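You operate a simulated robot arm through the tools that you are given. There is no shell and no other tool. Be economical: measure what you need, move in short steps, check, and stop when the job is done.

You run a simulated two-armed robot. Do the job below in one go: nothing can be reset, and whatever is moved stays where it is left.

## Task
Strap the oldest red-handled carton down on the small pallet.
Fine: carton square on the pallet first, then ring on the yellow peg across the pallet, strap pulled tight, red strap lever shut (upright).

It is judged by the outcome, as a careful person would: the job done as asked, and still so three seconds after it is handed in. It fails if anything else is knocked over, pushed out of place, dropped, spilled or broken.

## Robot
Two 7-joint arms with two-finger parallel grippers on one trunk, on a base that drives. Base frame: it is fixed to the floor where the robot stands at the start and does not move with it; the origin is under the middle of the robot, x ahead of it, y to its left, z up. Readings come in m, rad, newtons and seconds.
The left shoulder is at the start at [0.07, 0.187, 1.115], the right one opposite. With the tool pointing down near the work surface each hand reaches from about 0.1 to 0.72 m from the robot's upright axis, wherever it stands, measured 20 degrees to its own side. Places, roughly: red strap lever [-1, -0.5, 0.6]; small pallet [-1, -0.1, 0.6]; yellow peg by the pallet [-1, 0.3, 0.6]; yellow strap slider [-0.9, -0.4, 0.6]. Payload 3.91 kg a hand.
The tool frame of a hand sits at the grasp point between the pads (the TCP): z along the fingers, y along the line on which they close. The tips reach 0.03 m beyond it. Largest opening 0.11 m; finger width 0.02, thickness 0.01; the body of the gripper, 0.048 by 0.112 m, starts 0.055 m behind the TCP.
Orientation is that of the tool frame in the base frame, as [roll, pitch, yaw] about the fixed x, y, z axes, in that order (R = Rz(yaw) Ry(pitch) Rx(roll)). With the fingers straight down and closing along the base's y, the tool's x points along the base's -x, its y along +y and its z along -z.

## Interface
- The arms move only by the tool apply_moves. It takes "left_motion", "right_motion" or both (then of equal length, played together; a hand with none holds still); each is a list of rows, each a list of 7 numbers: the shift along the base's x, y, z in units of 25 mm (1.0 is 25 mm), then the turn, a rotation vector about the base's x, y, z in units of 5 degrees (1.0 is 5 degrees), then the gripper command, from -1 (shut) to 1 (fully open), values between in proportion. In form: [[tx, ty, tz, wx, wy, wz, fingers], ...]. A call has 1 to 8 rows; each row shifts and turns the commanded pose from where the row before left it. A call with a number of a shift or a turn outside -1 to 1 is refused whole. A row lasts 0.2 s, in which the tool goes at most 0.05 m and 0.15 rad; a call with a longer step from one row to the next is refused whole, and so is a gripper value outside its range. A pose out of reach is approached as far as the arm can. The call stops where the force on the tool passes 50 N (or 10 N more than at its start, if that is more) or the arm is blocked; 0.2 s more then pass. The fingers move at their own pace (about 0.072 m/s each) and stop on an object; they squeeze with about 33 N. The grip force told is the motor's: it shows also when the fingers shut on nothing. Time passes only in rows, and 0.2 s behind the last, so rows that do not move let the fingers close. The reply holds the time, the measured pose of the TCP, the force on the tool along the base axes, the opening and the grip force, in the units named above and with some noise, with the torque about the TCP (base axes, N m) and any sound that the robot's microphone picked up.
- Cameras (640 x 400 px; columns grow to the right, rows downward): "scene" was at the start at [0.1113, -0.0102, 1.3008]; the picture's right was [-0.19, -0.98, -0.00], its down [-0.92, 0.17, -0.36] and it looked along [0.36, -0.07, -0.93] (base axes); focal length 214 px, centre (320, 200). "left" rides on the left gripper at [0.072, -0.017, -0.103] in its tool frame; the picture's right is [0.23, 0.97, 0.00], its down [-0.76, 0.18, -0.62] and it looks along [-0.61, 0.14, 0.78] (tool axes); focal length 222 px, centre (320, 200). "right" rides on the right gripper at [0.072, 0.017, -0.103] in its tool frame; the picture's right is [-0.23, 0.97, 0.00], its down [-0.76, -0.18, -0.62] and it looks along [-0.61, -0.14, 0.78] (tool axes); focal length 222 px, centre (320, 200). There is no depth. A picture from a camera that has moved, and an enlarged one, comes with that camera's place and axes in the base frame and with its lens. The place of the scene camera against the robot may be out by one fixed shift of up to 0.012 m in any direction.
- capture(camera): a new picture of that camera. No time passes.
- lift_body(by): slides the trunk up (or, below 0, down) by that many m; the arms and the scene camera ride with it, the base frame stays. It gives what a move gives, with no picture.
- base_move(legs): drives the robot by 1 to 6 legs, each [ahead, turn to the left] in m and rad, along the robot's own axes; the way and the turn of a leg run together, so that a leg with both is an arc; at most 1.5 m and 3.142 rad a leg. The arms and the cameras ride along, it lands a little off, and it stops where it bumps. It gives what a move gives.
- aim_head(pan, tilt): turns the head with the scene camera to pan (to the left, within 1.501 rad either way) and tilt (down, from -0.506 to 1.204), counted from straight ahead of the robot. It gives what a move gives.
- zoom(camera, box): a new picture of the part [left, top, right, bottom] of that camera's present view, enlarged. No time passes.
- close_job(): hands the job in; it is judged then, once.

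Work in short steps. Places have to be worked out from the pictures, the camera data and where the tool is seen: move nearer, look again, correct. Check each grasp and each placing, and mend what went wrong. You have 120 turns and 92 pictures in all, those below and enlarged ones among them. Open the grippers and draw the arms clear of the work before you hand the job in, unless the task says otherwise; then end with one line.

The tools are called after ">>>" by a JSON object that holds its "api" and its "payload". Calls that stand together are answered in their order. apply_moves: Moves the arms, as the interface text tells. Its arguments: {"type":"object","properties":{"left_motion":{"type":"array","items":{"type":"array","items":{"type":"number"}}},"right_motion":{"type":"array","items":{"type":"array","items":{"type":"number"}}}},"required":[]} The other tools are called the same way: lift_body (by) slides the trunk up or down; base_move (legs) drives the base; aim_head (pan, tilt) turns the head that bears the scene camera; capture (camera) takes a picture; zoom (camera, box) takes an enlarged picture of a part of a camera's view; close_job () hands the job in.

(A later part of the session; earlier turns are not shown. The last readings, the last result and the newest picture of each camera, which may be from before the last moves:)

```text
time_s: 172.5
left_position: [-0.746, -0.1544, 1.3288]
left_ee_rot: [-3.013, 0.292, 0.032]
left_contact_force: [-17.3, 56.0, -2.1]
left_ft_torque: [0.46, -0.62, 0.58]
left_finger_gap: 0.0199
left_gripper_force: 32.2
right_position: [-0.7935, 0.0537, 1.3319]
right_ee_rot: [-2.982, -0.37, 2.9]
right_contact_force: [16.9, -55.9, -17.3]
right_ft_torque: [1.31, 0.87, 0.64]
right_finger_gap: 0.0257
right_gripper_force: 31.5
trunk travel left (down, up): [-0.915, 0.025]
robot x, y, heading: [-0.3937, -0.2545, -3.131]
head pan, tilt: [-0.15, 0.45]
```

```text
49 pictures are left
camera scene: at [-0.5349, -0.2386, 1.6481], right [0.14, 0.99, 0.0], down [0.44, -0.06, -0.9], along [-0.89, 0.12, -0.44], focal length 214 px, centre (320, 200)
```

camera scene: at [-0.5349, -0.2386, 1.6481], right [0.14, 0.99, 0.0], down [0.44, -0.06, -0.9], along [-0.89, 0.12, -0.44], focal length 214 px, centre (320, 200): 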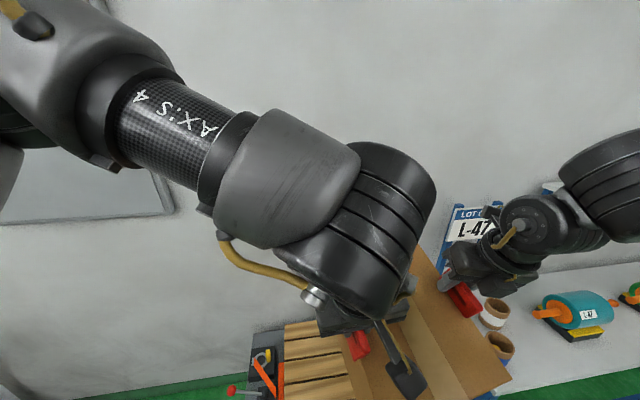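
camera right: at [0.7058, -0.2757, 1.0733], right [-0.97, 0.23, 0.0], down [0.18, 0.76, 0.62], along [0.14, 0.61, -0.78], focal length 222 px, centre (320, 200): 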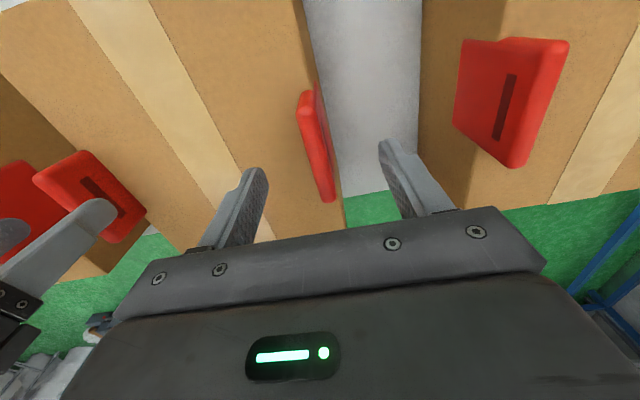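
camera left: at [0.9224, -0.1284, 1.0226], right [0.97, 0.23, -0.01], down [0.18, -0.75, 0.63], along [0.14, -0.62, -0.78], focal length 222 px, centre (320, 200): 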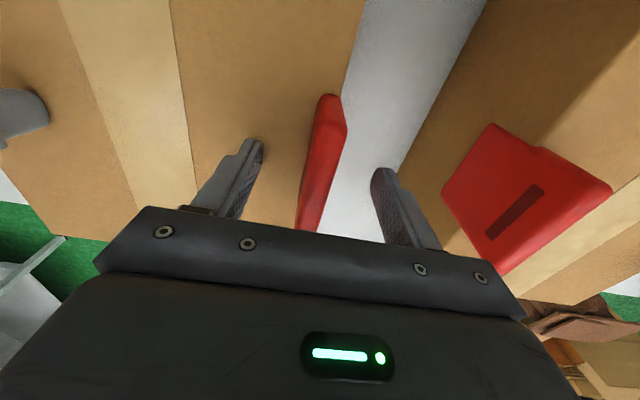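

The two hands are pulling against each other and the carton is skewed. I bring both hands back to their original relative pose (same ahead distance, level, upright) in small steps.

>>> {"api": "apply_moves", "payload": {"left_motion": [[-0.9, -0.14, -0.53, -0.244, -0.554, -0.06, -1], [-0.9, -0.14, -0.53, -0.244, -0.554, -0.06, -1], [-0.9, -0.14, -0.53, -0.244, -0.554, -0.06, -1], [-0.9, -0.14, -0.53, -0.244, -0.554, -0.06, -1], [-0.9, -0.14, -0.53, -0.244, -0.554, -0.06, -1], [-0.9, -0.14, -0.53, -0.244, -0.554, -0.06, -1]], "right_motion": [[-0.587, -0.13, -0.547, 0.134, -0.745, 0.458, -1], [-0.587, -0.13, -0.547, 0.134, -0.745, 0.458, -1], [-0.587, -0.13, -0.547, 0.134, -0.745, 0.458, -1], [-0.587, -0.13, -0.547, 0.134, -0.745, 0.458, -1], [-0.587, -0.13, -0.547, 0.134, -0.745, 0.458, -1], [-0.587, -0.13, -0.547, 0.134, -0.745, 0.458, -1]]}}

>>> {"api": "capture", "payload": {"camera": "scene"}}

```text
time_s: 173.6
left_position: [-0.8969, -0.1578, 1.3108]
left_ee_rot: [-3.032, 0.164, 0.043]
left_contact_force: [-3.4, -30.0, -11.0]
left_ft_torque: [-1.5, 0.93, -0.54]
left_finger_gap: 0.0197
left_gripper_force: 33.4
right_position: [-0.9056, 0.0546, 1.2866]
right_ee_rot: [-3.077, -0.196, 3.001]
right_contact_force: [-1.2, 31.1, 2.9]
right_ft_torque: [-0.74, -1.05, 1.08]
right_finger_gap: 0.0153
right_gripper_force: 33.2
trunk travel left (down, up): [-0.915, 0.025]
robot x, y, heading: [-0.3978, -0.2557, -3.132]
head pan, tilt: [-0.15, 0.45]
stopped in row 5 (right hand): the arm was blocked; the commanded pose is now the measured one
```

```text
48 pictures are left
camera scene: at [-0.6345, -0.2418, 1.6486], right [0.14, 0.99, 0.01], down [0.49, -0.06, -0.87], along [-0.86, 0.12, -0.49], focal length 214 px, centre (320, 200)
```

scene: 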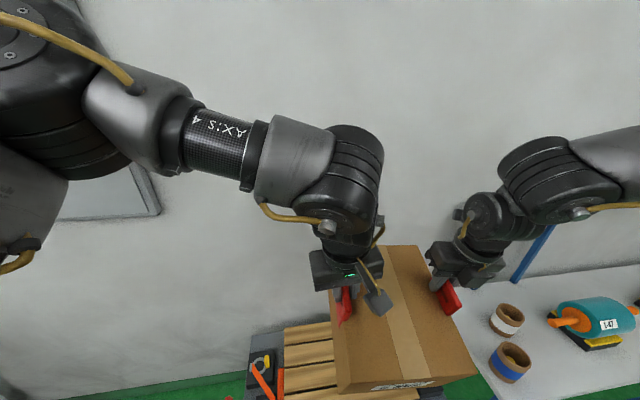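

The camera reading suggests the robot body is rocking forward slightly. I hold still for a moment to let things settle and re-read.

>>> {"api": "apply_moves", "payload": {"left_motion": [[0, 0, 0, 0, 0, 0, -1], [0, 0, 0, 0, 0, 0, -1], [0, 0, 0, 0, 0, 0, -1], [0, 0, 0, 0, 0, 0, -1]], "right_motion": [[0, 0, 0, 0, 0, 0, -1], [0, 0, 0, 0, 0, 0, -1], [0, 0, 0, 0, 0, 0, -1], [0, 0, 0, 0, 0, 0, -1]]}}

>>> {"api": "aim_head", "payload": {"pan": -0.3, "tilt": 0.8}}

>>> {"api": "capture", "payload": {"camera": "scene"}}

```text
time_s: 173.9
left_position: [-0.7766, -0.1551, 1.3311]
left_ee_rot: [-3.033, 0.251, 0.031]
left_contact_force: [-0.4, 19.6, -8.5]
left_ft_torque: [-0.56, -0.78, -0.85]
left_finger_gap: 0.0185
left_gripper_force: 33.7
right_position: [-0.7931, 0.0589, 1.3103]
right_ee_rot: [-3.054, -0.293, 3.0]
right_contact_force: [-1.6, -20.6, -8.6]
right_ft_torque: [-0.68, 0.24, 0.72]
right_finger_gap: 0.0158
right_gripper_force: 29.2
trunk travel left (down, up): [-0.915, 0.025]
robot x, y, heading: [-0.3985, -0.2504, -3.131]
head pan, tilt: [-0.15, 0.45]
stopped in row 1 (left hand): the arm was blocked; the commanded pose is now the measured one
```

```text
time_s: 174.8
left_position: [-0.8332, -0.1567, 1.32]
left_ee_rot: [-3.035, 0.203, 0.043]
left_contact_force: [-0.7, 9.8, -8.5]
left_ft_torque: [-0.74, -0.16, -0.35]
left_finger_gap: 0.0193
left_gripper_force: 32.9
right_position: [-0.8437, 0.0566, 1.2967]
right_ee_rot: [-3.071, -0.238, 3.01]
right_contact_force: [-0.5, -11.3, -3.0]
right_ft_torque: [0.55, 0.0, 0.34]
right_finger_gap: 0.015
right_gripper_force: 32.6
trunk travel left (down, up): [-0.915, 0.025]
robot x, y, heading: [-0.3944, -0.2545, -3.127]
head pan, tilt: [-0.3, 0.799]
```

```text
47 pictures are left
camera scene: at [-0.5812, -0.2291, 1.6184], right [0.28, 0.96, 0.01], down [0.71, -0.2, -0.67], along [-0.64, 0.2, -0.74], focal length 214 px, centre (320, 200)
```

scene: 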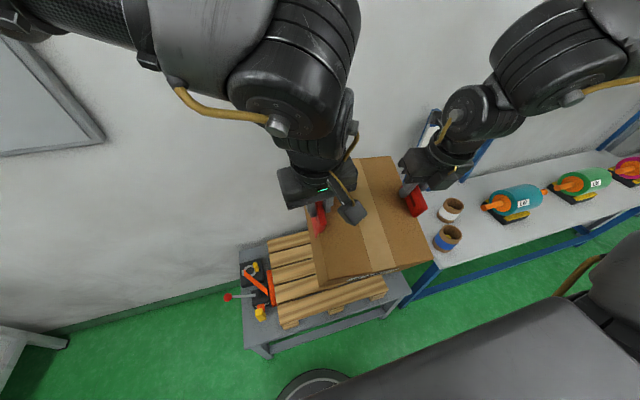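

The whole robot is rocking because the trunk is at full height. I lower the trunk by 0.3 m (carton stays well above the pallet), which should calm it.

>>> {"api": "lift_body", "payload": {"by": -0.3}}

>>> {"api": "aim_head", "payload": {"pan": -0.3, "tilt": 0.9}}

>>> {"api": "capture", "payload": {"camera": "scene"}}

```text
time_s: 177.8
left_position: [-0.8141, -0.1574, 1.024]
left_ee_rot: [-3.037, 0.214, 0.045]
left_contact_force: [-0.1, -7.8, -4.6]
left_ft_torque: [-1.07, -0.04, -0.47]
left_finger_gap: 0.0189
left_gripper_force: 33.2
right_position: [-0.8248, 0.0556, 1.0004]
right_ee_rot: [-3.073, -0.251, 3.006]
right_contact_force: [-1.0, 7.1, -6.8]
right_ft_torque: [1.09, -0.25, 0.5]
right_finger_gap: 0.015
right_gripper_force: 33.0
trunk travel left (down, up): [-0.615, 0.325]
robot x, y, heading: [-0.3973, -0.2562, -3.127]
head pan, tilt: [-0.3, 0.799]
```

```text
time_s: 178.4
left_position: [-0.8146, -0.158, 1.0228]
left_ee_rot: [-3.037, 0.215, 0.046]
left_contact_force: [1.0, -10.9, -5.4]
left_ft_torque: [-1.16, -0.06, -0.52]
left_finger_gap: 0.0186
left_gripper_force: 33.2
right_position: [-0.8232, 0.0547, 1.0014]
right_ee_rot: [-3.071, -0.248, 3.007]
right_contact_force: [-0.8, 11.3, -5.2]
right_ft_torque: [1.08, -0.24, 0.46]
right_finger_gap: 0.0154
right_gripper_force: 33.5
trunk travel left (down, up): [-0.615, 0.325]
robot x, y, heading: [-0.3988, -0.2564, -3.129]
head pan, tilt: [-0.3, 0.901]
```

```text
46 pictures are left
camera scene: at [-0.5142, -0.2317, 1.3104], right [0.28, 0.96, 0.0], down [0.75, -0.22, -0.62], along [-0.6, 0.18, -0.78], focal length 214 px, centre (320, 200)
```

scene: 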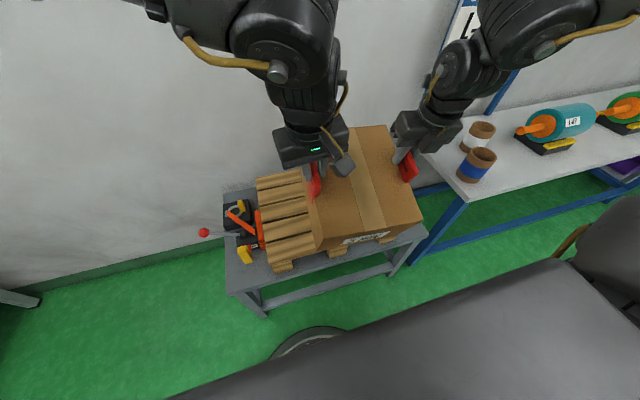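

Stable and upright now. I straighten the carton: level both hands, remove the pitch and yaw errors.

>>> {"api": "apply_moves", "payload": {"left_motion": [[-0.027, 0.01, -0.073, -0.2, -0.41, -0.088, -1], [-0.027, 0.01, -0.073, -0.2, -0.41, -0.088, -1], [-0.027, 0.01, -0.073, -0.2, -0.41, -0.088, -1], [-0.027, 0.01, -0.073, -0.2, -0.41, -0.088, -1], [-0.027, 0.01, -0.073, -0.2, -0.41, -0.088, -1], [-0.027, 0.01, -0.073, -0.2, -0.41, -0.088, -1]], "right_motion": [[0.027, -0.01, 0.073, 0.07, -0.478, 0.258, -1], [0.027, -0.01, 0.073, 0.07, -0.478, 0.258, -1], [0.027, -0.01, 0.073, 0.07, -0.478, 0.258, -1], [0.027, -0.01, 0.073, 0.07, -0.478, 0.258, -1], [0.027, -0.01, 0.073, 0.07, -0.478, 0.258, -1], [0.027, -0.01, 0.073, 0.07, -0.478, 0.258, -1]]}}

>>> {"api": "zoom", "payload": {"camera": "scene", "box": [200, 120, 440, 270]}}

```text
time_s: 179.8
left_position: [-0.8185, -0.1561, 1.0122]
left_ee_rot: [3.139, 0.003, -0.011]
left_contact_force: [7.2, -22.1, 4.9]
left_ft_torque: [0.47, -0.06, -0.71]
left_finger_gap: 0.0168
left_gripper_force: 32.8
right_position: [-0.8196, 0.0542, 1.0104]
right_ee_rot: [-3.126, 0.001, -3.135]
right_contact_force: [-7.8, 22.5, -17.6]
right_ft_torque: [1.6, 0.07, -0.75]
right_finger_gap: 0.0184
right_gripper_force: 33.5
trunk travel left (down, up): [-0.615, 0.325]
robot x, y, heading: [-0.3992, -0.25, -3.125]
head pan, tilt: [-0.3, 0.901]
```

```text
2.67 times, centred on (320, 195) of scene
camera zoom: at [-0.5143, -0.2318, 1.3104], right [0.28, 0.96, 0.0], down [0.75, -0.22, -0.62], along [-0.59, 0.18, -0.78], focal length 572 px, centre (320, 213)
```

zoom: 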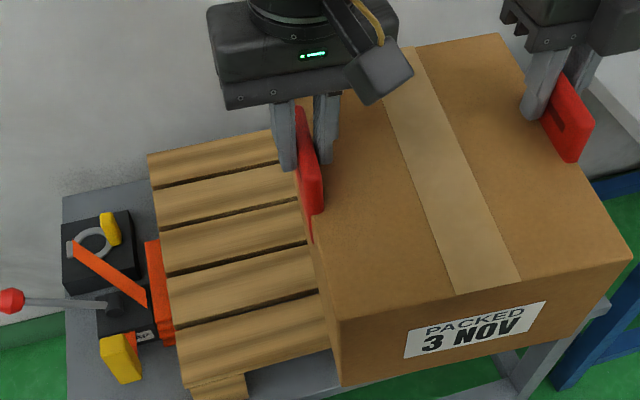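

The carton is nearly square but slid a bit in the grips. I lower a bit more for stability and creep the base forward by 0.12 m in small legs (staying short of the earlier bump).

>>> {"api": "lift_body", "payload": {"by": -0.1}}

>>> {"api": "base_move", "payload": {"legs": [[0.06, 0], [0.06, 0]]}}

>>> {"api": "capture", "payload": {"camera": "scene"}}

```text
time_s: 181.2
left_position: [-0.818, -0.1555, 0.9127]
left_ee_rot: [3.139, 0.001, -0.011]
left_contact_force: [6.0, -27.6, 3.5]
left_ft_torque: [0.28, 0.01, -0.54]
left_finger_gap: 0.0167
left_gripper_force: 33.0
right_position: [-0.8197, 0.0549, 0.9117]
right_ee_rot: [-3.129, 0.0, -3.135]
right_contact_force: [-6.2, 27.2, -15.6]
right_ft_torque: [1.64, -0.02, -0.71]
right_finger_gap: 0.0186
right_gripper_force: 33.3
trunk travel left (down, up): [-0.515, 0.425]
robot x, y, heading: [-0.3972, -0.2568, -3.129]
head pan, tilt: [-0.3, 0.901]
```

```text
time_s: 182.7
left_position: [-0.929, -0.1568, 0.9189]
left_ee_rot: [3.137, 0.015, -0.016]
left_contact_force: [7.9, -28.4, 4.5]
left_ft_torque: [0.23, -0.18, -0.69]
left_finger_gap: 0.0166
left_gripper_force: 33.5
right_position: [-0.9291, 0.0532, 0.9155]
right_ee_rot: [-3.129, -0.012, -3.135]
right_contact_force: [-4.6, 28.0, -13.6]
right_ft_torque: [1.49, 0.18, -0.55]
right_finger_gap: 0.0186
right_gripper_force: 33.7
trunk travel left (down, up): [-0.515, 0.425]
robot x, y, heading: [-0.5188, -0.2567, -3.13]
head pan, tilt: [-0.3, 0.901]
```

```text
44 pictures are left
camera scene: at [-0.6229, -0.2331, 1.2118], right [0.28, 0.96, 0.0], down [0.75, -0.22, -0.63], along [-0.6, 0.18, -0.78], focal length 214 px, centre (320, 200)
```

scene: 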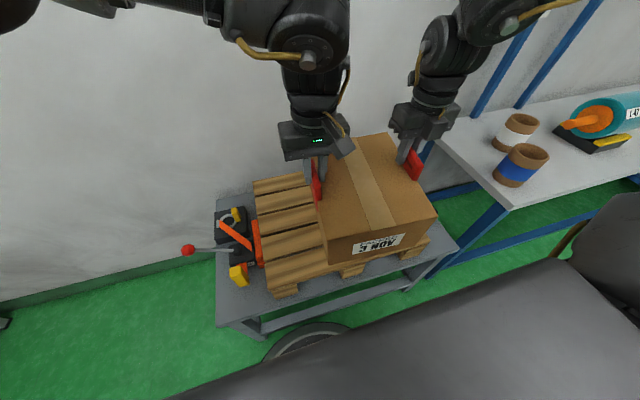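

Now I extend both hands together −x, with a small shift in y, half-way first to check the right arm keeps up.

>>> {"api": "apply_moves", "payload": {"left_motion": [[-0.9, -0.12, 0, 0, -0.05, 0, -1], [-0.9, -0.12, 0, 0, -0.05, 0, -1], [-0.9, -0.12, 0, 0, -0.05, 0, -1]], "right_motion": [[-0.9, -0.07, 0, 0, -0.05, 0, -1], [-0.9, -0.07, 0, 0, -0.05, 0, -1], [-0.9, -0.07, 0, 0, -0.05, 0, -1]]}}

```text
time_s: 183.5
left_position: [-1.0038, -0.1639, 0.914]
left_ee_rot: [-3.141, -0.011, -0.021]
left_contact_force: [6.6, 25.5, 5.3]
left_ft_torque: [1.25, 0.11, -0.61]
left_finger_gap: 0.0162
left_gripper_force: 33.0
right_position: [-1.0064, 0.0471, 0.9101]
right_ee_rot: [-3.123, 0.012, -3.133]
right_contact_force: [-6.5, -26.0, -18.0]
right_ft_torque: [1.09, -0.1, -0.69]
right_finger_gap: 0.0183
right_gripper_force: 33.4
trunk travel left (down, up): [-0.515, 0.425]
robot x, y, heading: [-0.5151, -0.2523, -3.13]
head pan, tilt: [-0.3, 0.901]
```

Right arm keeps up. Continue the last 6 cm, easing the spread slightly.

>>> {"api": "apply_moves", "payload": {"left_motion": [[-0.8, -0.02, 0, 0, 0, 0, -1], [-0.8, -0.02, 0, 0, 0, 0, -1], [-0.8, -0.02, 0, 0, 0, 0, -1], [0, 0, 0, 0, 0, 0, -1]], "right_motion": [[-0.8, -0.04, 0, 0, 0, 0, -1], [-0.8, -0.04, 0, 0, 0, 0, -1], [-0.8, -0.04, 0, 0, 0, 0, -1], [0, 0, 0, 0, 0, 0, -1]]}}

>>> {"api": "zoom", "payload": {"camera": "scene", "box": [200, 120, 460, 320]}}

```text
time_s: 184.6
left_position: [-1.066, -0.1714, 0.9241]
left_ee_rot: [-3.094, -0.02, -0.005]
left_contact_force: [8.7, 10.4, -1.3]
left_ft_torque: [-0.5, 0.54, -0.82]
left_finger_gap: 0.0159
left_gripper_force: 33.2
right_position: [-1.0657, 0.0418, 0.9125]
right_ee_rot: [-3.12, 0.008, -3.129]
right_contact_force: [-8.5, -11.3, -8.8]
right_ft_torque: [1.25, -0.6, -0.99]
right_finger_gap: 0.0174
right_gripper_force: 33.5
trunk travel left (down, up): [-0.515, 0.425]
robot x, y, heading: [-0.5157, -0.2563, -3.131]
head pan, tilt: [-0.3, 0.901]
stopped in row 4 (right hand): the force on the tool passed its limit at 51 N (the readings are from after the stop); the commanded pose is now the measured one
```

```text
2.00 times, centred on (330, 220) of scene
camera zoom: at [-0.6323, -0.2332, 1.2105], right [0.28, 0.96, 0.0], down [0.75, -0.22, -0.62], along [-0.59, 0.18, -0.78], focal length 429 px, centre (300, 160)
```

zoom: 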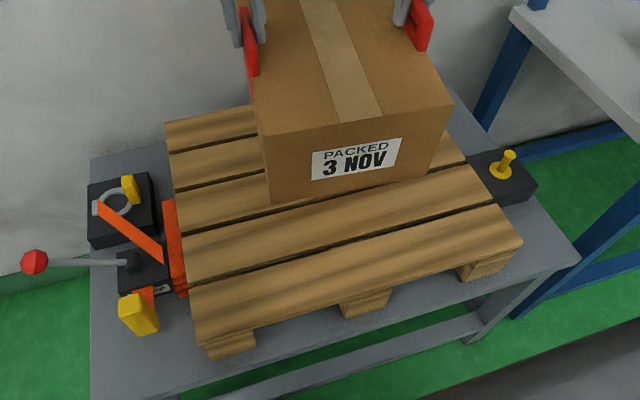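

Carton is over the pallet centre (≈(−1.041, −0.072), yaw about −0.06). I level the left hand and lower with the trunk by 0.11.

>>> {"api": "apply_moves", "payload": {"left_motion": [[0, 0, -0.22, -0.3, 0, 0, -1], [0, 0, -0.22, -0.3, 0, 0, -1]], "right_motion": [[0, 0, 0, 0, 0, 0, -1], [0, 0, 0, 0, 0, 0, -1]]}}

>>> {"api": "lift_body", "payload": {"by": -0.11}}

>>> {"api": "capture", "payload": {"camera": "scene"}}

```text
time_s: 185.2
left_position: [-1.0744, -0.1769, 0.927]
left_ee_rot: [-3.093, -0.022, 0.011]
left_contact_force: [9.2, 9.9, -2.8]
left_ft_torque: [-0.58, 0.62, -1.02]
left_finger_gap: 0.0176
left_gripper_force: 33.6
right_position: [-1.0656, 0.0345, 0.9132]
right_ee_rot: [-3.11, 0.005, -3.117]
right_contact_force: [-8.5, -10.3, -7.8]
right_ft_torque: [1.14, -0.77, -0.85]
right_finger_gap: 0.0182
right_gripper_force: 32.2
trunk travel left (down, up): [-0.515, 0.425]
robot x, y, heading: [-0.5141, -0.2551, -3.129]
head pan, tilt: [-0.3, 0.901]
stopped in row 2 (left hand): the force on the tool passed its limit at 52 N (the readings are from after the stop); the commanded pose is now the measured one
```

```text
time_s: 186.6
left_position: [-1.0756, -0.1787, 0.8203]
left_ee_rot: [-3.092, -0.014, 0.015]
left_contact_force: [-0.1, 25.7, 10.7]
left_ft_torque: [-0.37, -0.71, -0.45]
left_finger_gap: 0.0177
left_gripper_force: 32.1
right_position: [-1.0649, 0.0344, 0.8064]
right_ee_rot: [-3.109, 0.004, -3.113]
right_contact_force: [-9.2, -26.9, 5.5]
right_ft_torque: [0.8, -1.31, -0.84]
right_finger_gap: 0.0183
right_gripper_force: 32.9
trunk travel left (down, up): [-0.405, 0.535]
robot x, y, heading: [-0.5175, -0.2564, -3.129]
head pan, tilt: [-0.3, 0.901]
```

```text
42 pictures are left
camera scene: at [-0.6324, -0.2341, 1.1008], right [0.28, 0.96, 0.0], down [0.75, -0.22, -0.62], along [-0.6, 0.18, -0.78], focal length 214 px, centre (320, 200)
```

scene: 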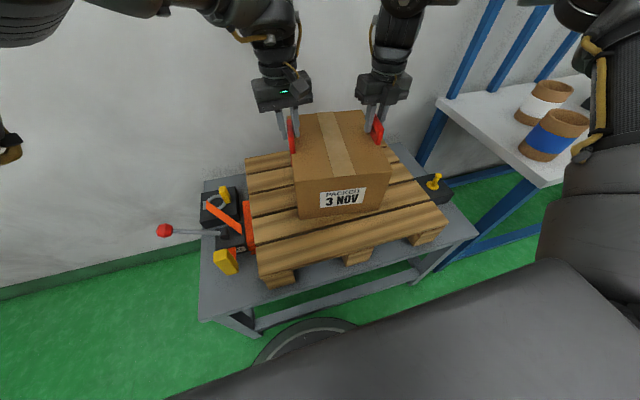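

Upward forces show the carton has touched the pallet. I lower 6 mm more and open the hands.

>>> {"api": "lift_body", "payload": {"by": -0.006}}

>>> {"api": "apply_moves", "payload": {"left_motion": [[0, 0, 0, 0, 0, 0, -0.5], [0, 0, 0, 0, 0, 0, -0.2], [0, 0, 0, 0, 0, 0, 0.2], [0, 0, 0, 0, 0, 0, 0.4]], "right_motion": [[0, 0, 0, 0, 0, 0, -0.5], [0, 0, 0, 0, 0, 0, -0.2], [0, 0, 0, 0, 0, 0, 0.2], [0, 0, 0, 0, 0, 0, 0.4]]}}

>>> {"api": "zoom", "payload": {"camera": "scene", "box": [190, 80, 460, 300]}}

```text
time_s: 187.2
left_position: [-1.0747, -0.1784, 0.819]
left_ee_rot: [-3.084, -0.009, 0.014]
left_contact_force: [7.3, 2.1, 9.7]
left_ft_torque: [-0.61, 0.15, -0.8]
left_finger_gap: 0.018
left_gripper_force: 32.9
right_position: [-1.065, 0.0334, 0.8047]
right_ee_rot: [-3.107, -0.01, -3.115]
right_contact_force: [2.6, -4.7, 8.1]
right_ft_torque: [1.19, -0.16, -0.63]
right_finger_gap: 0.0184
right_gripper_force: 32.8
trunk travel left (down, up): [-0.4, 0.54]
robot x, y, heading: [-0.5139, -0.2557, -3.127]
head pan, tilt: [-0.3, 0.901]
stopped: the force on the tool passed its limit at 51 N (the readings are from after the stop); the commanded pose is now the measured one
```

```text
time_s: 188.2
left_position: [-1.0766, -0.1778, 0.8169]
left_ee_rot: [-3.09, -0.009, 0.016]
left_contact_force: [0.5, 0.2, 0.6]
left_ft_torque: [0.02, 0.0, 0.0]
left_finger_gap: 0.077
left_gripper_force: 0.0
right_position: [-1.0673, 0.0346, 0.8021]
right_ee_rot: [-3.105, -0.007, -3.114]
right_contact_force: [-0.1, -0.1, -0.6]
right_ft_torque: [-0.02, 0.02, 0.02]
right_finger_gap: 0.0771
right_gripper_force: 0.1
trunk travel left (down, up): [-0.4, 0.54]
robot x, y, heading: [-0.5123, -0.2533, -3.127]
head pan, tilt: [-0.3, 0.901]
```

```text
1.82 times, centred on (325, 190) of scene
camera zoom: at [-0.6322, -0.2336, 1.0955], right [0.28, 0.96, 0.0], down [0.75, -0.22, -0.62], along [-0.6, 0.18, -0.78], focal length 390 px, centre (311, 218)
```

zoom: 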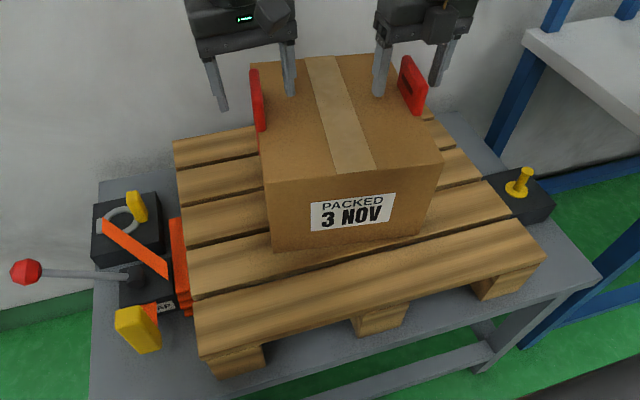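

The carton is down, pallet unmoved. It sits about (−1.068, −0.067) with yaw ≈ −0.13, so I re-grip: turn the tools to the carton's yaw, centre on the handles and lower to the carton top.

>>> {"api": "apply_moves", "payload": {"left_motion": [[-0.06, 0.08, 0, -0.29, 0, -0.84, 0.4], [-0.06, 0.08, 0, -0.29, 0, -0.84, 0.4], [0, 0, -0.45, 0, 0, 0, 0.4], [0, 0, -0.45, 0, 0, 0, 0.4], [0, 0, -0.45, 0, 0, 0, 0.4]], "right_motion": [[0.26, 0.04, 0, 0.21, 0, -0.9, 0.4], [0.26, 0.04, 0, 0.21, 0, -0.9, 0.4], [0, 0, -0.25, 0, 0, 0, 0.4], [0, 0, -0.25, 0, 0, 0, 0.4], [0, 0, -0.25, 0, 0, 0, 0.4]]}}

>>> {"api": "capture", "payload": {"camera": "left"}}

>>> {"api": "capture", "payload": {"camera": "right"}}

```text
time_s: 189.2
left_position: [-1.0894, -0.1914, 0.81]
left_ee_rot: [-3.094, -0.003, -0.094]
left_contact_force: [0.1, 0.4, -1.0]
left_ft_torque: [-0.02, 0.0, 0.0]
left_finger_gap: 0.0771
left_gripper_force: 0.0
left hand out of reach, approached as far as the arm can: row 2
right_position: [-1.0549, 0.0346, 0.8]
right_ee_rot: [-3.134, -0.027, 3.009]
right_contact_force: [9.8, 2.2, 22.9]
right_ft_torque: [-0.87, -0.39, 0.61]
right_finger_gap: 0.0752
right_gripper_force: 0.0
trunk travel left (down, up): [-0.4, 0.54]
robot x, y, heading: [-0.5135, -0.2521, -3.128]
head pan, tilt: [-0.3, 0.901]
stopped in row 5 (right hand): the force on the tool passed its limit at 58 N (the readings are from after the stop); the commanded pose is now the measured one
```

```text
40 pictures are left
camera left: at [-1.0149, -0.1863, 0.915], right [0.13, -0.99, -0.04], down [-0.78, -0.13, 0.61], along [-0.61, -0.05, -0.79], focal length 222 px, centre (320, 200)
```

left: 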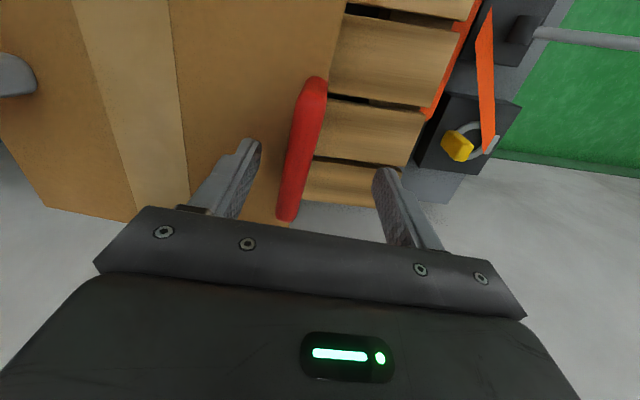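

```text
39 pictures are left
camera right: at [-1.1216, 0.0623, 0.9043], right [0.35, 0.94, -0.01], down [0.75, -0.27, 0.6], along [0.56, -0.22, -0.8], focal length 222 px, centre (320, 200)
```

right: 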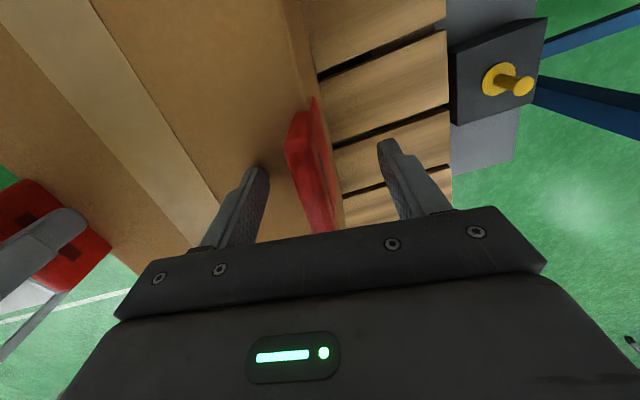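

The right fingertip touches the carton top (≈0.768). Handles are between the fingers; I set the left hand to the same height, raise the right 3 mm, and close.

>>> {"api": "apply_moves", "payload": {"left_motion": [[0.2, 0.3, -0.25, 0, 0, 0, 0.4], [0, 0, 0, 0, 0, 0, -1], [0, 0, 0, 0, 0, 0, -1], [0, 0, 0, 0, 0, 0, -1], [0, 0, 0, 0, 0, 0, -1], [0, 0, 0, 0, 0, 0, -1]], "right_motion": [[0, 0, 0.16, 0, 0, 0, 0.4], [0, 0, 0, 0, 0, 0, -1], [0, 0, 0, 0, 0, 0, -1], [0, 0, 0, 0, 0, 0, -1], [0, 0, 0, 0, 0, 0, -1], [0, 0, 0, 0, 0, 0, -1]]}}

```text
time_s: 190.2
left_position: [-1.0886, -0.1795, 0.8046]
left_ee_rot: [-3.07, -0.007, -0.105]
left_contact_force: [6.7, 22.7, 7.6]
left_ft_torque: [-1.04, 0.42, -0.71]
left_finger_gap: 0.0162
left_gripper_force: 32.9
right_position: [-1.0578, 0.0285, 0.8002]
right_ee_rot: [-3.125, -0.026, 3.022]
right_contact_force: [-5.7, -20.9, -0.6]
right_ft_torque: [1.19, -0.55, -0.3]
right_finger_gap: 0.0147
right_gripper_force: 32.6
trunk travel left (down, up): [-0.4, 0.54]
robot x, y, heading: [-0.516, -0.2546, -3.132]
head pan, tilt: [-0.3, 0.901]
stopped in row 4 (left hand): the force on the tool passed its limit at 57 N (the readings are from after the stop); the commanded pose is now the measured one
```

Gripped. I lift about 12 mm and turn/shift the carton square to the pallet centre.

>>> {"api": "lift_body", "payload": {"by": 0.012}}

>>> {"api": "apply_moves", "payload": {"left_motion": [[0.416, 0.1, 0, -0.15, 0, 0.37, -1], [0.416, 0.1, 0, -0.15, 0, 0.37, -1], [0.416, 0.1, 0, -0.15, 0, 0.37, -1], [0.416, 0.1, 0, -0.15, 0, 0.37, -1]], "right_motion": [[0.108, 0.09, 0, 0, 0.05, 0.34, -1], [0.108, 0.09, 0, 0, 0.05, 0.34, -1], [0.108, 0.09, 0, 0, 0.05, 0.34, -1], [0.108, 0.09, 0, 0, 0.05, 0.34, -1]]}}

>>> {"api": "zoom", "payload": {"camera": "scene", "box": [190, 80, 460, 300]}}

```text
time_s: 190.8
left_position: [-1.0883, -0.1807, 0.8156]
left_ee_rot: [-3.07, -0.009, -0.103]
left_contact_force: [7.1, 36.8, -5.2]
left_ft_torque: [-0.95, 0.21, -0.49]
left_finger_gap: 0.0164
left_gripper_force: 33.0
right_position: [-1.0606, 0.029, 0.8099]
right_ee_rot: [-3.123, -0.025, 3.026]
right_contact_force: [-7.4, -36.0, -6.7]
right_ft_torque: [1.25, -0.2, 0.0]
right_finger_gap: 0.0143
right_gripper_force: 32.8
trunk travel left (down, up): [-0.412, 0.528]
robot x, y, heading: [-0.5168, -0.2556, -3.13]
head pan, tilt: [-0.3, 0.901]
```

```text
time_s: 191.2
left_position: [-1.0819, -0.1814, 0.811]
left_ee_rot: [-3.076, -0.021, -0.082]
left_contact_force: [4.7, 5.3, -4.2]
left_ft_torque: [-1.11, 0.59, -0.73]
left_finger_gap: 0.0149
left_gripper_force: 33.2
right_position: [-1.0583, 0.0296, 0.8113]
right_ee_rot: [-3.119, -0.028, 3.047]
right_contact_force: [-4.8, -6.6, -7.3]
right_ft_torque: [1.38, -0.53, -0.18]
right_finger_gap: 0.0162
right_gripper_force: 32.3
trunk travel left (down, up): [-0.412, 0.528]
robot x, y, heading: [-0.5115, -0.2573, -3.135]
head pan, tilt: [-0.3, 0.901]
stopped in row 1 (right hand): the force on the tool passed its limit at 51 N (the readings are from after the stop); the commanded pose is now the measured one
```

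```text
1.82 times, centred on (325, 190) of scene
camera zoom: at [-0.6331, -0.2331, 1.1074], right [0.29, 0.96, 0.0], down [0.75, -0.22, -0.62], along [-0.59, 0.18, -0.78], focal length 390 px, centre (311, 218)
```

zoom: 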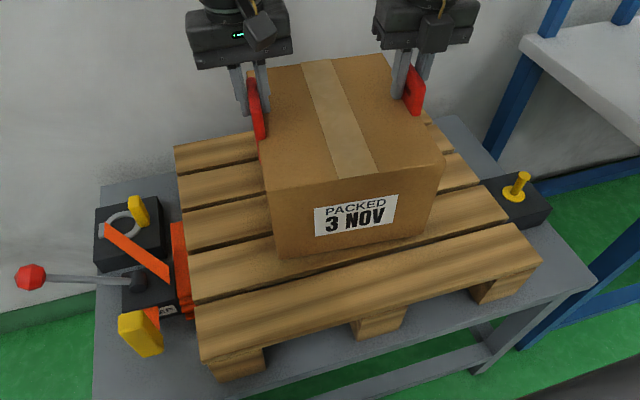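

Internal stress stopped it, now relaxed. I continue the remaining turn.

>>> {"api": "apply_moves", "payload": {"left_motion": [[0.35, 0.105, 0, -0.1, 0, 0.24, -1], [0.35, 0.105, 0, -0.1, 0, 0.24, -1], [0.35, 0.105, 0, -0.1, 0, 0.24, -1], [0.35, 0.105, 0, -0.1, 0, 0.24, -1], [0, 0, 0, 0, 0, 0, -1]], "right_motion": [[0.113, 0.09, 0, 0, 0.05, 0.27, -1], [0.113, 0.09, 0, 0, 0.05, 0.27, -1], [0.113, 0.09, 0, 0, 0.05, 0.27, -1], [0.113, 0.09, 0, 0, 0.05, 0.27, -1], [0, 0, 0, 0, 0, 0, -1]]}}

>>> {"api": "zoom", "payload": {"camera": "scene", "box": [190, 80, 460, 300]}}

```text
time_s: 192.3
left_position: [-1.0502, -0.1765, 0.8087]
left_ee_rot: [-3.091, -0.041, 0.017]
left_contact_force: [1.5, 43.8, 3.7]
left_ft_torque: [0.44, 0.79, -0.48]
left_finger_gap: 0.014
left_gripper_force: 32.8
right_position: [-1.0462, 0.0363, 0.8132]
right_ee_rot: [-3.112, -0.047, -3.138]
right_contact_force: [-1.5, -43.6, -15.6]
right_ft_torque: [1.17, -0.64, 0.21]
right_finger_gap: 0.0175
right_gripper_force: 32.7
trunk travel left (down, up): [-0.412, 0.528]
robot x, y, heading: [-0.5166, -0.2564, -3.13]
head pan, tilt: [-0.3, 0.901]
```

```text
1.82 times, centred on (325, 190) of scene
camera zoom: at [-0.6336, -0.233, 1.1073], right [0.29, 0.96, 0.0], down [0.75, -0.22, -0.62], along [-0.59, 0.18, -0.78], focal length 390 px, centre (311, 218)
```

zoom: 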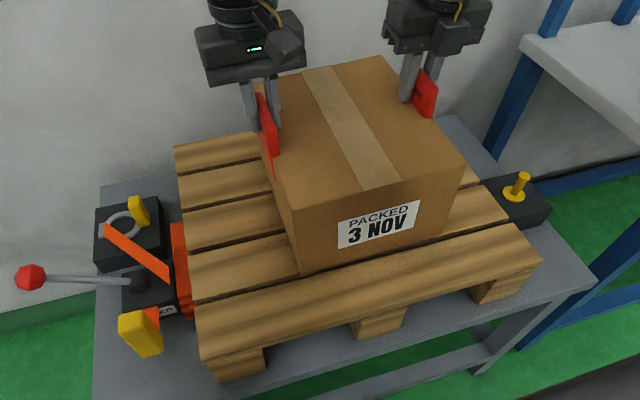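

The carton is now square: centre ≈(−1.039, −0.06), yaw ≈0. I relax the sideways tension, lower it and release.

>>> {"api": "apply_moves", "payload": {"left_motion": [[0, 0.06, 0, 0, 0, 0, -1], [0, 0, 0, 0, 0, 0, -1]], "right_motion": [[0, -0.06, 0, 0, 0, 0, -1], [0, 0, 0, 0, 0, 0, -1]]}}

>>> {"api": "lift_body", "payload": {"by": -0.01}}

>>> {"api": "apply_moves", "payload": {"left_motion": [[0, 0, 0, 0, 0, 0, -0.6], [0, 0, 0, 0, 0, 0, -0.2], [0, 0, 0, 0, 0, 0, 0.2], [0, 0, 0, 0, 0, 0, 0.4]], "right_motion": [[0, 0, 0, 0, 0, 0, -0.6], [0, 0, 0, 0, 0, 0, -0.2], [0, 0, 0, 0, 0, 0, 0.2], [0, 0, 0, 0, 0, 0, 0.4]]}}

>>> {"api": "zoom", "payload": {"camera": "scene", "box": [190, 80, 460, 300]}}

```text
time_s: 192.9
left_position: [-1.0518, -0.1757, 0.8124]
left_ee_rot: [-3.089, -0.039, 0.022]
left_contact_force: [4.8, 37.8, -3.3]
left_ft_torque: [-0.84, -0.94, -0.73]
left_finger_gap: 0.0146
left_gripper_force: 33.1
right_position: [-1.0462, 0.0351, 0.813]
right_ee_rot: [-3.113, -0.049, 3.141]
right_contact_force: [-4.3, -37.3, -8.5]
right_ft_torque: [1.13, 1.02, -0.02]
right_finger_gap: 0.0164
right_gripper_force: 33.1
trunk travel left (down, up): [-0.412, 0.528]
robot x, y, heading: [-0.5154, -0.2533, -3.134]
head pan, tilt: [-0.3, 0.901]
```

```text
time_s: 193.5
left_position: [-1.0531, -0.1739, 0.8055]
left_ee_rot: [-3.087, -0.028, 0.021]
left_contact_force: [3.1, 44.7, 12.1]
left_ft_torque: [-0.78, 0.15, -0.66]
left_finger_gap: 0.0156
left_gripper_force: 33.0
right_position: [-1.0442, 0.0367, 0.805]
right_ee_rot: [-3.115, -0.051, 3.141]
right_contact_force: [-5.1, -34.5, 0.4]
right_ft_torque: [1.16, 0.5, -0.36]
right_finger_gap: 0.016
right_gripper_force: 33.1
trunk travel left (down, up): [-0.402, 0.538]
robot x, y, heading: [-0.5173, -0.2532, -3.131]
head pan, tilt: [-0.3, 0.901]
```

```text
time_s: 194.5
left_position: [-1.055, -0.1777, 0.8058]
left_ee_rot: [-3.091, -0.027, 0.029]
left_contact_force: [0.8, 0.1, 0.0]
left_ft_torque: [0.01, -0.03, -0.03]
left_finger_gap: 0.0772
left_gripper_force: 0.1
right_position: [-1.0455, 0.0362, 0.8023]
right_ee_rot: [-3.119, -0.045, 3.139]
right_contact_force: [-0.2, -0.3, 1.2]
right_ft_torque: [-0.02, -0.01, 0.02]
right_finger_gap: 0.0771
right_gripper_force: 0.1
trunk travel left (down, up): [-0.402, 0.538]
robot x, y, heading: [-0.5154, -0.2549, -3.134]
head pan, tilt: [-0.3, 0.901]
```

```text
1.82 times, centred on (325, 190) of scene
camera zoom: at [-0.6323, -0.2334, 1.0975], right [0.29, 0.96, 0.0], down [0.75, -0.22, -0.62], along [-0.6, 0.18, -0.78], focal length 390 px, centre (311, 218)
```

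zoom: 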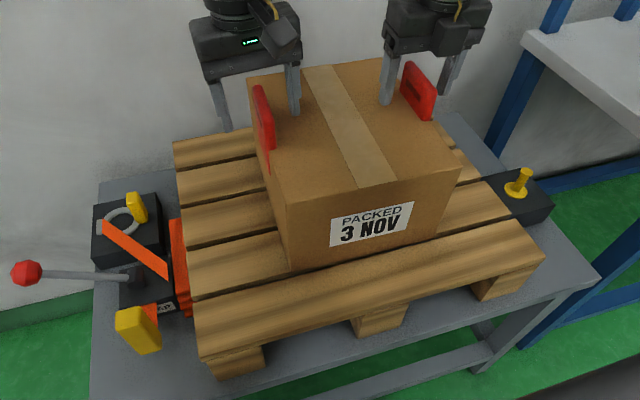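

The carton sits square enough (centre ≈(−1.04, −0.067), yaw within ~2°). I raise the trunk to clear the handles, then retract the right hand and test the left arm's range toward the ring.

>>> {"api": "lift_body", "payload": {"by": 0.12}}

>>> {"api": "apply_moves", "payload": {"left_motion": [[0.6, -0.8, 0, -0.2, 0.1, -0.1, 1], [0.6, -0.8, 0, -0.2, 0.1, -0.1, 1], [0.6, -0.8, 0, 0, 0, 0, 1], [0, -1, 0, 0, 0, 0, 1], [0, -1, 0, 0, 0, 0, 1], [0, -1, 0, 0, 0, 0, 1], [0, -1, 0, 0, 0, 0, 1], [0, -1, 0, 0, 0, 0, 1]], "right_motion": [[1, 0.5, 0, 0, 0.2, 0, 0.4], [1, 0.5, 0, 0, 0.2, 0, 0.4], [1, 0.5, 0, 0, 0, 0, 0.4], [1, 0.5, 0, 0, 0, 0, 0.4], [1, 0.5, 0, 0, 0, 0, 0.4], [0, 0.5, 0, 0, 0, 0, 0.4], [0, 0.5, 0, 0, 0, 0, 0.4], [0, 0.5, 0, 0, 0, 0, 0.4]]}}

```text
time_s: 196.0
left_position: [-1.0532, -0.1776, 0.9268]
left_ee_rot: [-3.09, -0.026, 0.027]
left_contact_force: [0.2, -0.6, 0.3]
left_ft_torque: [-0.05, -0.02, 0.0]
left_finger_gap: 0.0768
left_gripper_force: 0.1
right_position: [-1.0454, 0.0365, 0.9239]
right_ee_rot: [-3.12, -0.045, 3.14]
right_contact_force: [0.4, 0.4, -0.4]
right_ft_torque: [-0.02, -0.03, 0.01]
right_finger_gap: 0.0772
right_gripper_force: 0.1
trunk travel left (down, up): [-0.522, 0.418]
robot x, y, heading: [-0.514, -0.254, -3.134]
head pan, tilt: [-0.3, 0.901]
```

```text
time_s: 197.8
left_position: [-1.0011, -0.3552, 0.9214]
left_ee_rot: [3.137, -0.001, -0.013]
left_contact_force: [0.3, -0.3, 0.0]
left_ft_torque: [0.0, -0.03, -0.02]
left_finger_gap: 0.1099
left_gripper_force: 0.1
right_position: [-0.9205, 0.1349, 0.9255]
right_ee_rot: [-3.121, -0.081, 3.14]
right_contact_force: [-0.3, -0.5, 0.4]
right_ft_torque: [0.04, 0.04, 0.01]
right_finger_gap: 0.0771
right_gripper_force: 0.0
trunk travel left (down, up): [-0.522, 0.418]
robot x, y, heading: [-0.5136, -0.2526, -3.133]
head pan, tilt: [-0.3, 0.901]
```

Left arm moved freely. I view the ring and lever from the left hand and the scene camera.

>>> {"api": "capture", "payload": {"camera": "left"}}

>>> {"api": "aim_head", "payload": {"pan": 0.3, "tilt": 0.95}}

>>> {"api": "zoom", "payload": {"camera": "scene", "box": [230, 130, 430, 290]}}

```text
35 pictures are left
camera left: at [-0.9272, -0.3388, 1.0256], right [0.21, -0.98, 0.01], down [-0.76, -0.16, 0.62], along [-0.61, -0.14, -0.78], focal length 222 px, centre (320, 200)
```

left: 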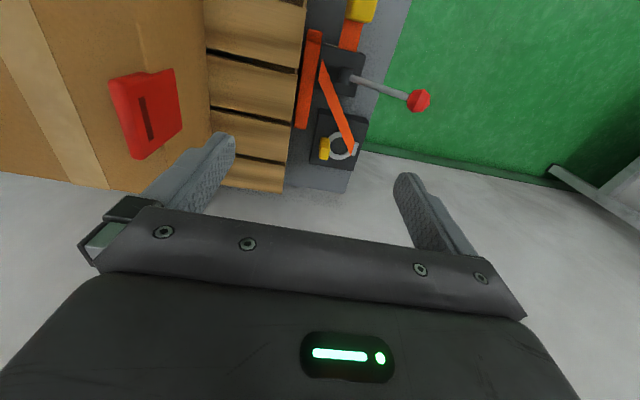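

```text
time_s: 198.8
left_position: [-1.0007, -0.3538, 0.9212]
left_ee_rot: [3.133, 0.0, -0.014]
left_contact_force: [-1.0, -0.9, 0.3]
left_ft_torque: [0.03, 0.03, 0.0]
left_finger_gap: 0.1102
left_gripper_force: 0.1
right_position: [-0.9212, 0.1344, 0.9243]
right_ee_rot: [-3.119, -0.08, 3.14]
right_contact_force: [-0.5, 0.8, 0.7]
right_ft_torque: [0.04, 0.0, 0.0]
right_finger_gap: 0.077
right_gripper_force: 0.1
trunk travel left (down, up): [-0.522, 0.418]
robot x, y, heading: [-0.5158, -0.2554, -3.133]
head pan, tilt: [0.3, 0.949]
```

```text
2.50 times, centred on (330, 210) of scene
camera zoom: at [-0.6292, -0.2773, 1.2139], right [-0.31, 0.95, 0.0], down [0.77, 0.25, -0.58], along [-0.55, -0.18, -0.81], focal length 536 px, centre (295, 175)
```

zoom: 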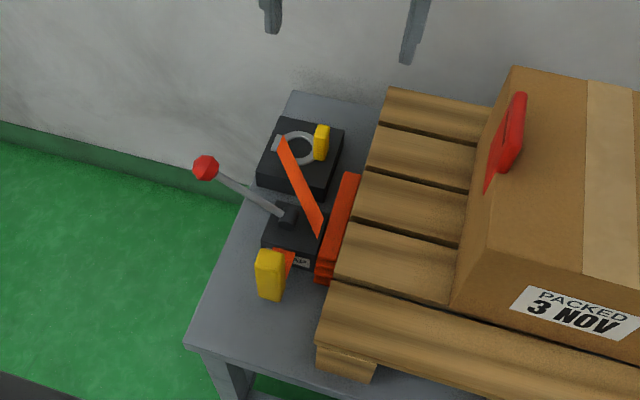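

Tab is at about (−1.10, −0.39, 0.62). I move the left hand closer (to z≈0.78) above it for a close look.

>>> {"api": "apply_moves", "payload": {"left_motion": [[-0.3, -0.2, -0.8, 0, 0, 0, 0.2], [-0.3, -0.2, -0.8, 0, 0, 0, 0.2], [-0.3, -0.2, -0.8, 0, 0, 0, 0.2], [-0.3, -0.2, -0.8, 0, 0, 0, 0.2], [-0.3, -0.2, -0.8, 0, 0, 0, 0.2], [-0.3, -0.2, -0.8, 0, 0, 0, 0.2]]}}

>>> {"api": "capture", "payload": {"camera": "left"}}

>>> {"api": "zoom", "payload": {"camera": "scene", "box": [280, 140, 380, 220]}}

```text
time_s: 200.2
left_position: [-1.0329, -0.3702, 0.804]
left_ee_rot: [3.135, 0.004, -0.009]
left_contact_force: [0.4, 0.0, 0.1]
left_ft_torque: [-0.03, 0.01, 0.0]
left_finger_gap: 0.066
left_gripper_force: 0.0
left hand out of reach, approached as far as the arm can: row 5, 6
right_position: [-0.9211, 0.135, 0.9244]
right_ee_rot: [-3.119, -0.081, 3.139]
right_contact_force: [-1.0, -0.1, 0.4]
right_ft_torque: [-0.01, -0.05, -0.02]
right_finger_gap: 0.0772
right_gripper_force: 0.0
trunk travel left (down, up): [-0.522, 0.418]
robot x, y, heading: [-0.5138, -0.2519, -3.136]
head pan, tilt: [0.3, 0.949]
```

```text
33 pictures are left
camera left: at [-0.96, -0.3534, 0.9072], right [0.22, -0.98, 0.01], down [-0.76, -0.17, 0.63], along [-0.61, -0.14, -0.78], focal length 222 px, centre (320, 200)
```

left: 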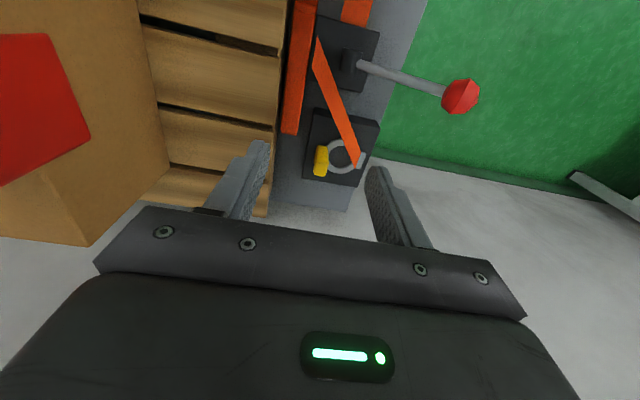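

```text
5.00 times, centred on (330, 180) of scene
camera zoom: at [-0.6298, -0.2774, 1.2138], right [-0.31, 0.95, 0.0], down [0.77, 0.25, -0.58], along [-0.55, -0.18, -0.81], focal length 1072 px, centre (270, 300)
```

zoom: 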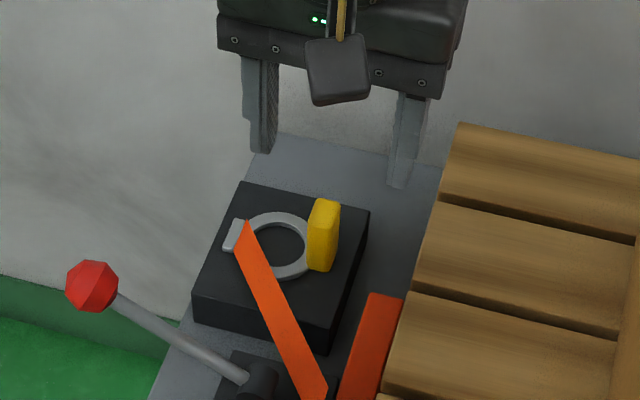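

The left arm runs out of reach here, but geometry shows that from about (−0.48, −0.16) the right hand (radius ≈0.66, ~33° to the right) can reach both ring and peg just by turning the base. I tuck the left hand up and back, then drive/turn to heading −2.2.

>>> {"api": "apply_moves", "payload": {"left_motion": [[0.5, 0, 1, 0, 0, 0, 0.2], [0.5, 0, 1, 0, 0, 0, 0.2], [0.8, 0, 1, 0, 0, 0, 0.2], [0.8, 0, 1, 0, 0, 0, 0.2], [0.8, 0, 1, 0, 0, 0, 0.2], [0.8, 0, 0.5, 0, 0, 0, 0.2]], "right_motion": [[0, 0, 0.5, 0, 0.2, 0, 0.2], [0, 0, 0.5, 0, 0.2, 0, 0.2], [0, 0, 0, 0, 0.2, 0, 0.2], [0, 0, 0, 0, 0.2, 0, 0.2], [0, 0, 0, 0, 0, 0, 0.2], [0, 0, 0, 0, 0, 0, 0.2]]}}

>>> {"api": "base_move", "payload": {"legs": [[0, 1.21], [-0.1, 0], [0, -0.27]]}}

```text
time_s: 201.6
left_position: [-0.9249, -0.3694, 0.9427]
left_ee_rot: [3.134, 0.0, -0.011]
left_contact_force: [-0.7, 0.1, -0.3]
left_ft_torque: [-0.01, 0.01, -0.01]
left_finger_gap: 0.0659
left_gripper_force: 0.1
right_position: [-0.9202, 0.1365, 0.9489]
right_ee_rot: [-3.119, -0.152, 3.14]
right_contact_force: [0.2, 0.2, -0.2]
right_ft_torque: [-0.02, 0.01, 0.0]
right_finger_gap: 0.0661
right_gripper_force: 0.1
trunk travel left (down, up): [-0.522, 0.418]
robot x, y, heading: [-0.5178, -0.2561, -3.132]
head pan, tilt: [0.3, 0.949]
```

```text
time_s: 206.8
left_position: [-0.6213, -0.5632, 0.9412]
left_ee_rot: [3.136, 0.0, 0.962]
left_contact_force: [0.0, 0.4, -0.5]
left_ft_torque: [0.01, -0.02, -0.01]
left_finger_gap: 0.0659
left_gripper_force: 0.0
right_position: [-1.0354, -0.275, 0.9492]
right_ee_rot: [-3.119, -0.149, -2.168]
right_contact_force: [0.1, -0.7, -0.6]
right_ft_torque: [-0.02, -0.02, -0.02]
right_finger_gap: 0.0662
right_gripper_force: 0.1
trunk travel left (down, up): [-0.522, 0.418]
robot x, y, heading: [-0.4841, -0.16, -2.156]
head pan, tilt: [0.3, 0.949]
```

Robot is in place. I move the right hand over the tab, straighten the tool and turn it so the fingers close along base x, down to z≈0.80.

>>> {"api": "apply_moves", "payload": {"right_motion": [[-0.3, -0.65, -0.3, 0.22, -0.1, 0.98, 0], [-0.3, -0.65, -0.3, 0.22, -0.1, 0.98, 0], [-0.3, -0.65, -0.3, 0.22, -0.1, 0.98, 0], [-0.3, -0.65, -1, 0.22, -0.1, 0.98, 0], [-0.3, -0.65, -1, 0.22, -0.1, 0.98, 0], [-0.3, -0.65, -1, 0.22, -0.1, 0.98, 0], [-0.3, -0.65, -1, 0.22, -0.1, 0.98, 0], [0, 0, -0.8, 0, 0, 0, 0]]}}

>>> {"api": "capture", "payload": {"camera": "right"}}

>>> {"api": "capture", "payload": {"camera": "scene"}}

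```text
time_s: 208.6
left_position: [-0.6199, -0.5614, 0.9421]
left_ee_rot: [3.136, 0.0, 0.962]
left_contact_force: [-0.1, -0.4, 0.4]
left_ft_torque: [0.0, 0.0, 0.01]
left_finger_gap: 0.0659
left_gripper_force: 0.0
right_position: [-1.0882, -0.3893, 0.8064]
right_ee_rot: [-3.101, -0.008, -1.569]
right_contact_force: [0.5, 0.2, 0.9]
right_ft_torque: [0.02, 0.01, 0.01]
right_finger_gap: 0.055
right_gripper_force: 0.0
trunk travel left (down, up): [-0.522, 0.418]
robot x, y, heading: [-0.4868, -0.1584, -2.158]
head pan, tilt: [0.3, 0.949]
```

```text
31 pictures are left
camera right: at [-1.1095, -0.4609, 0.9095], right [-0.97, 0.23, -0.04], down [0.15, 0.77, 0.62], along [0.17, 0.6, -0.78], focal length 222 px, centre (320, 200)
```

right: 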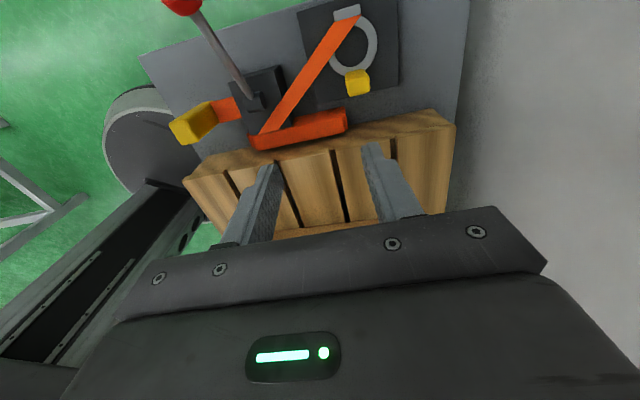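

```text
30 pictures are left
camera scene: at [-0.5268, -0.2709, 1.214], right [-0.96, 0.28, 0.0], down [0.23, 0.78, -0.58], along [-0.16, -0.56, -0.81], focal length 214 px, centre (320, 200)
```

scene: 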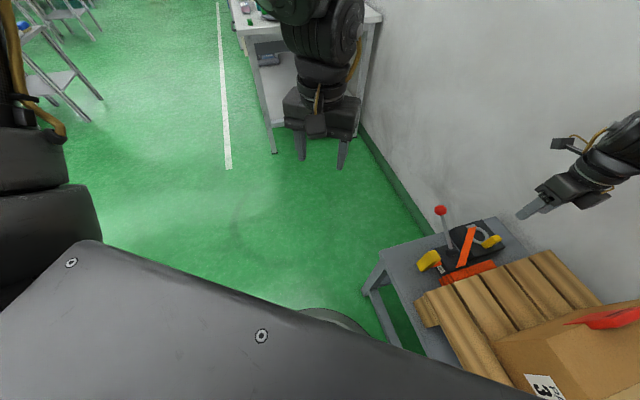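

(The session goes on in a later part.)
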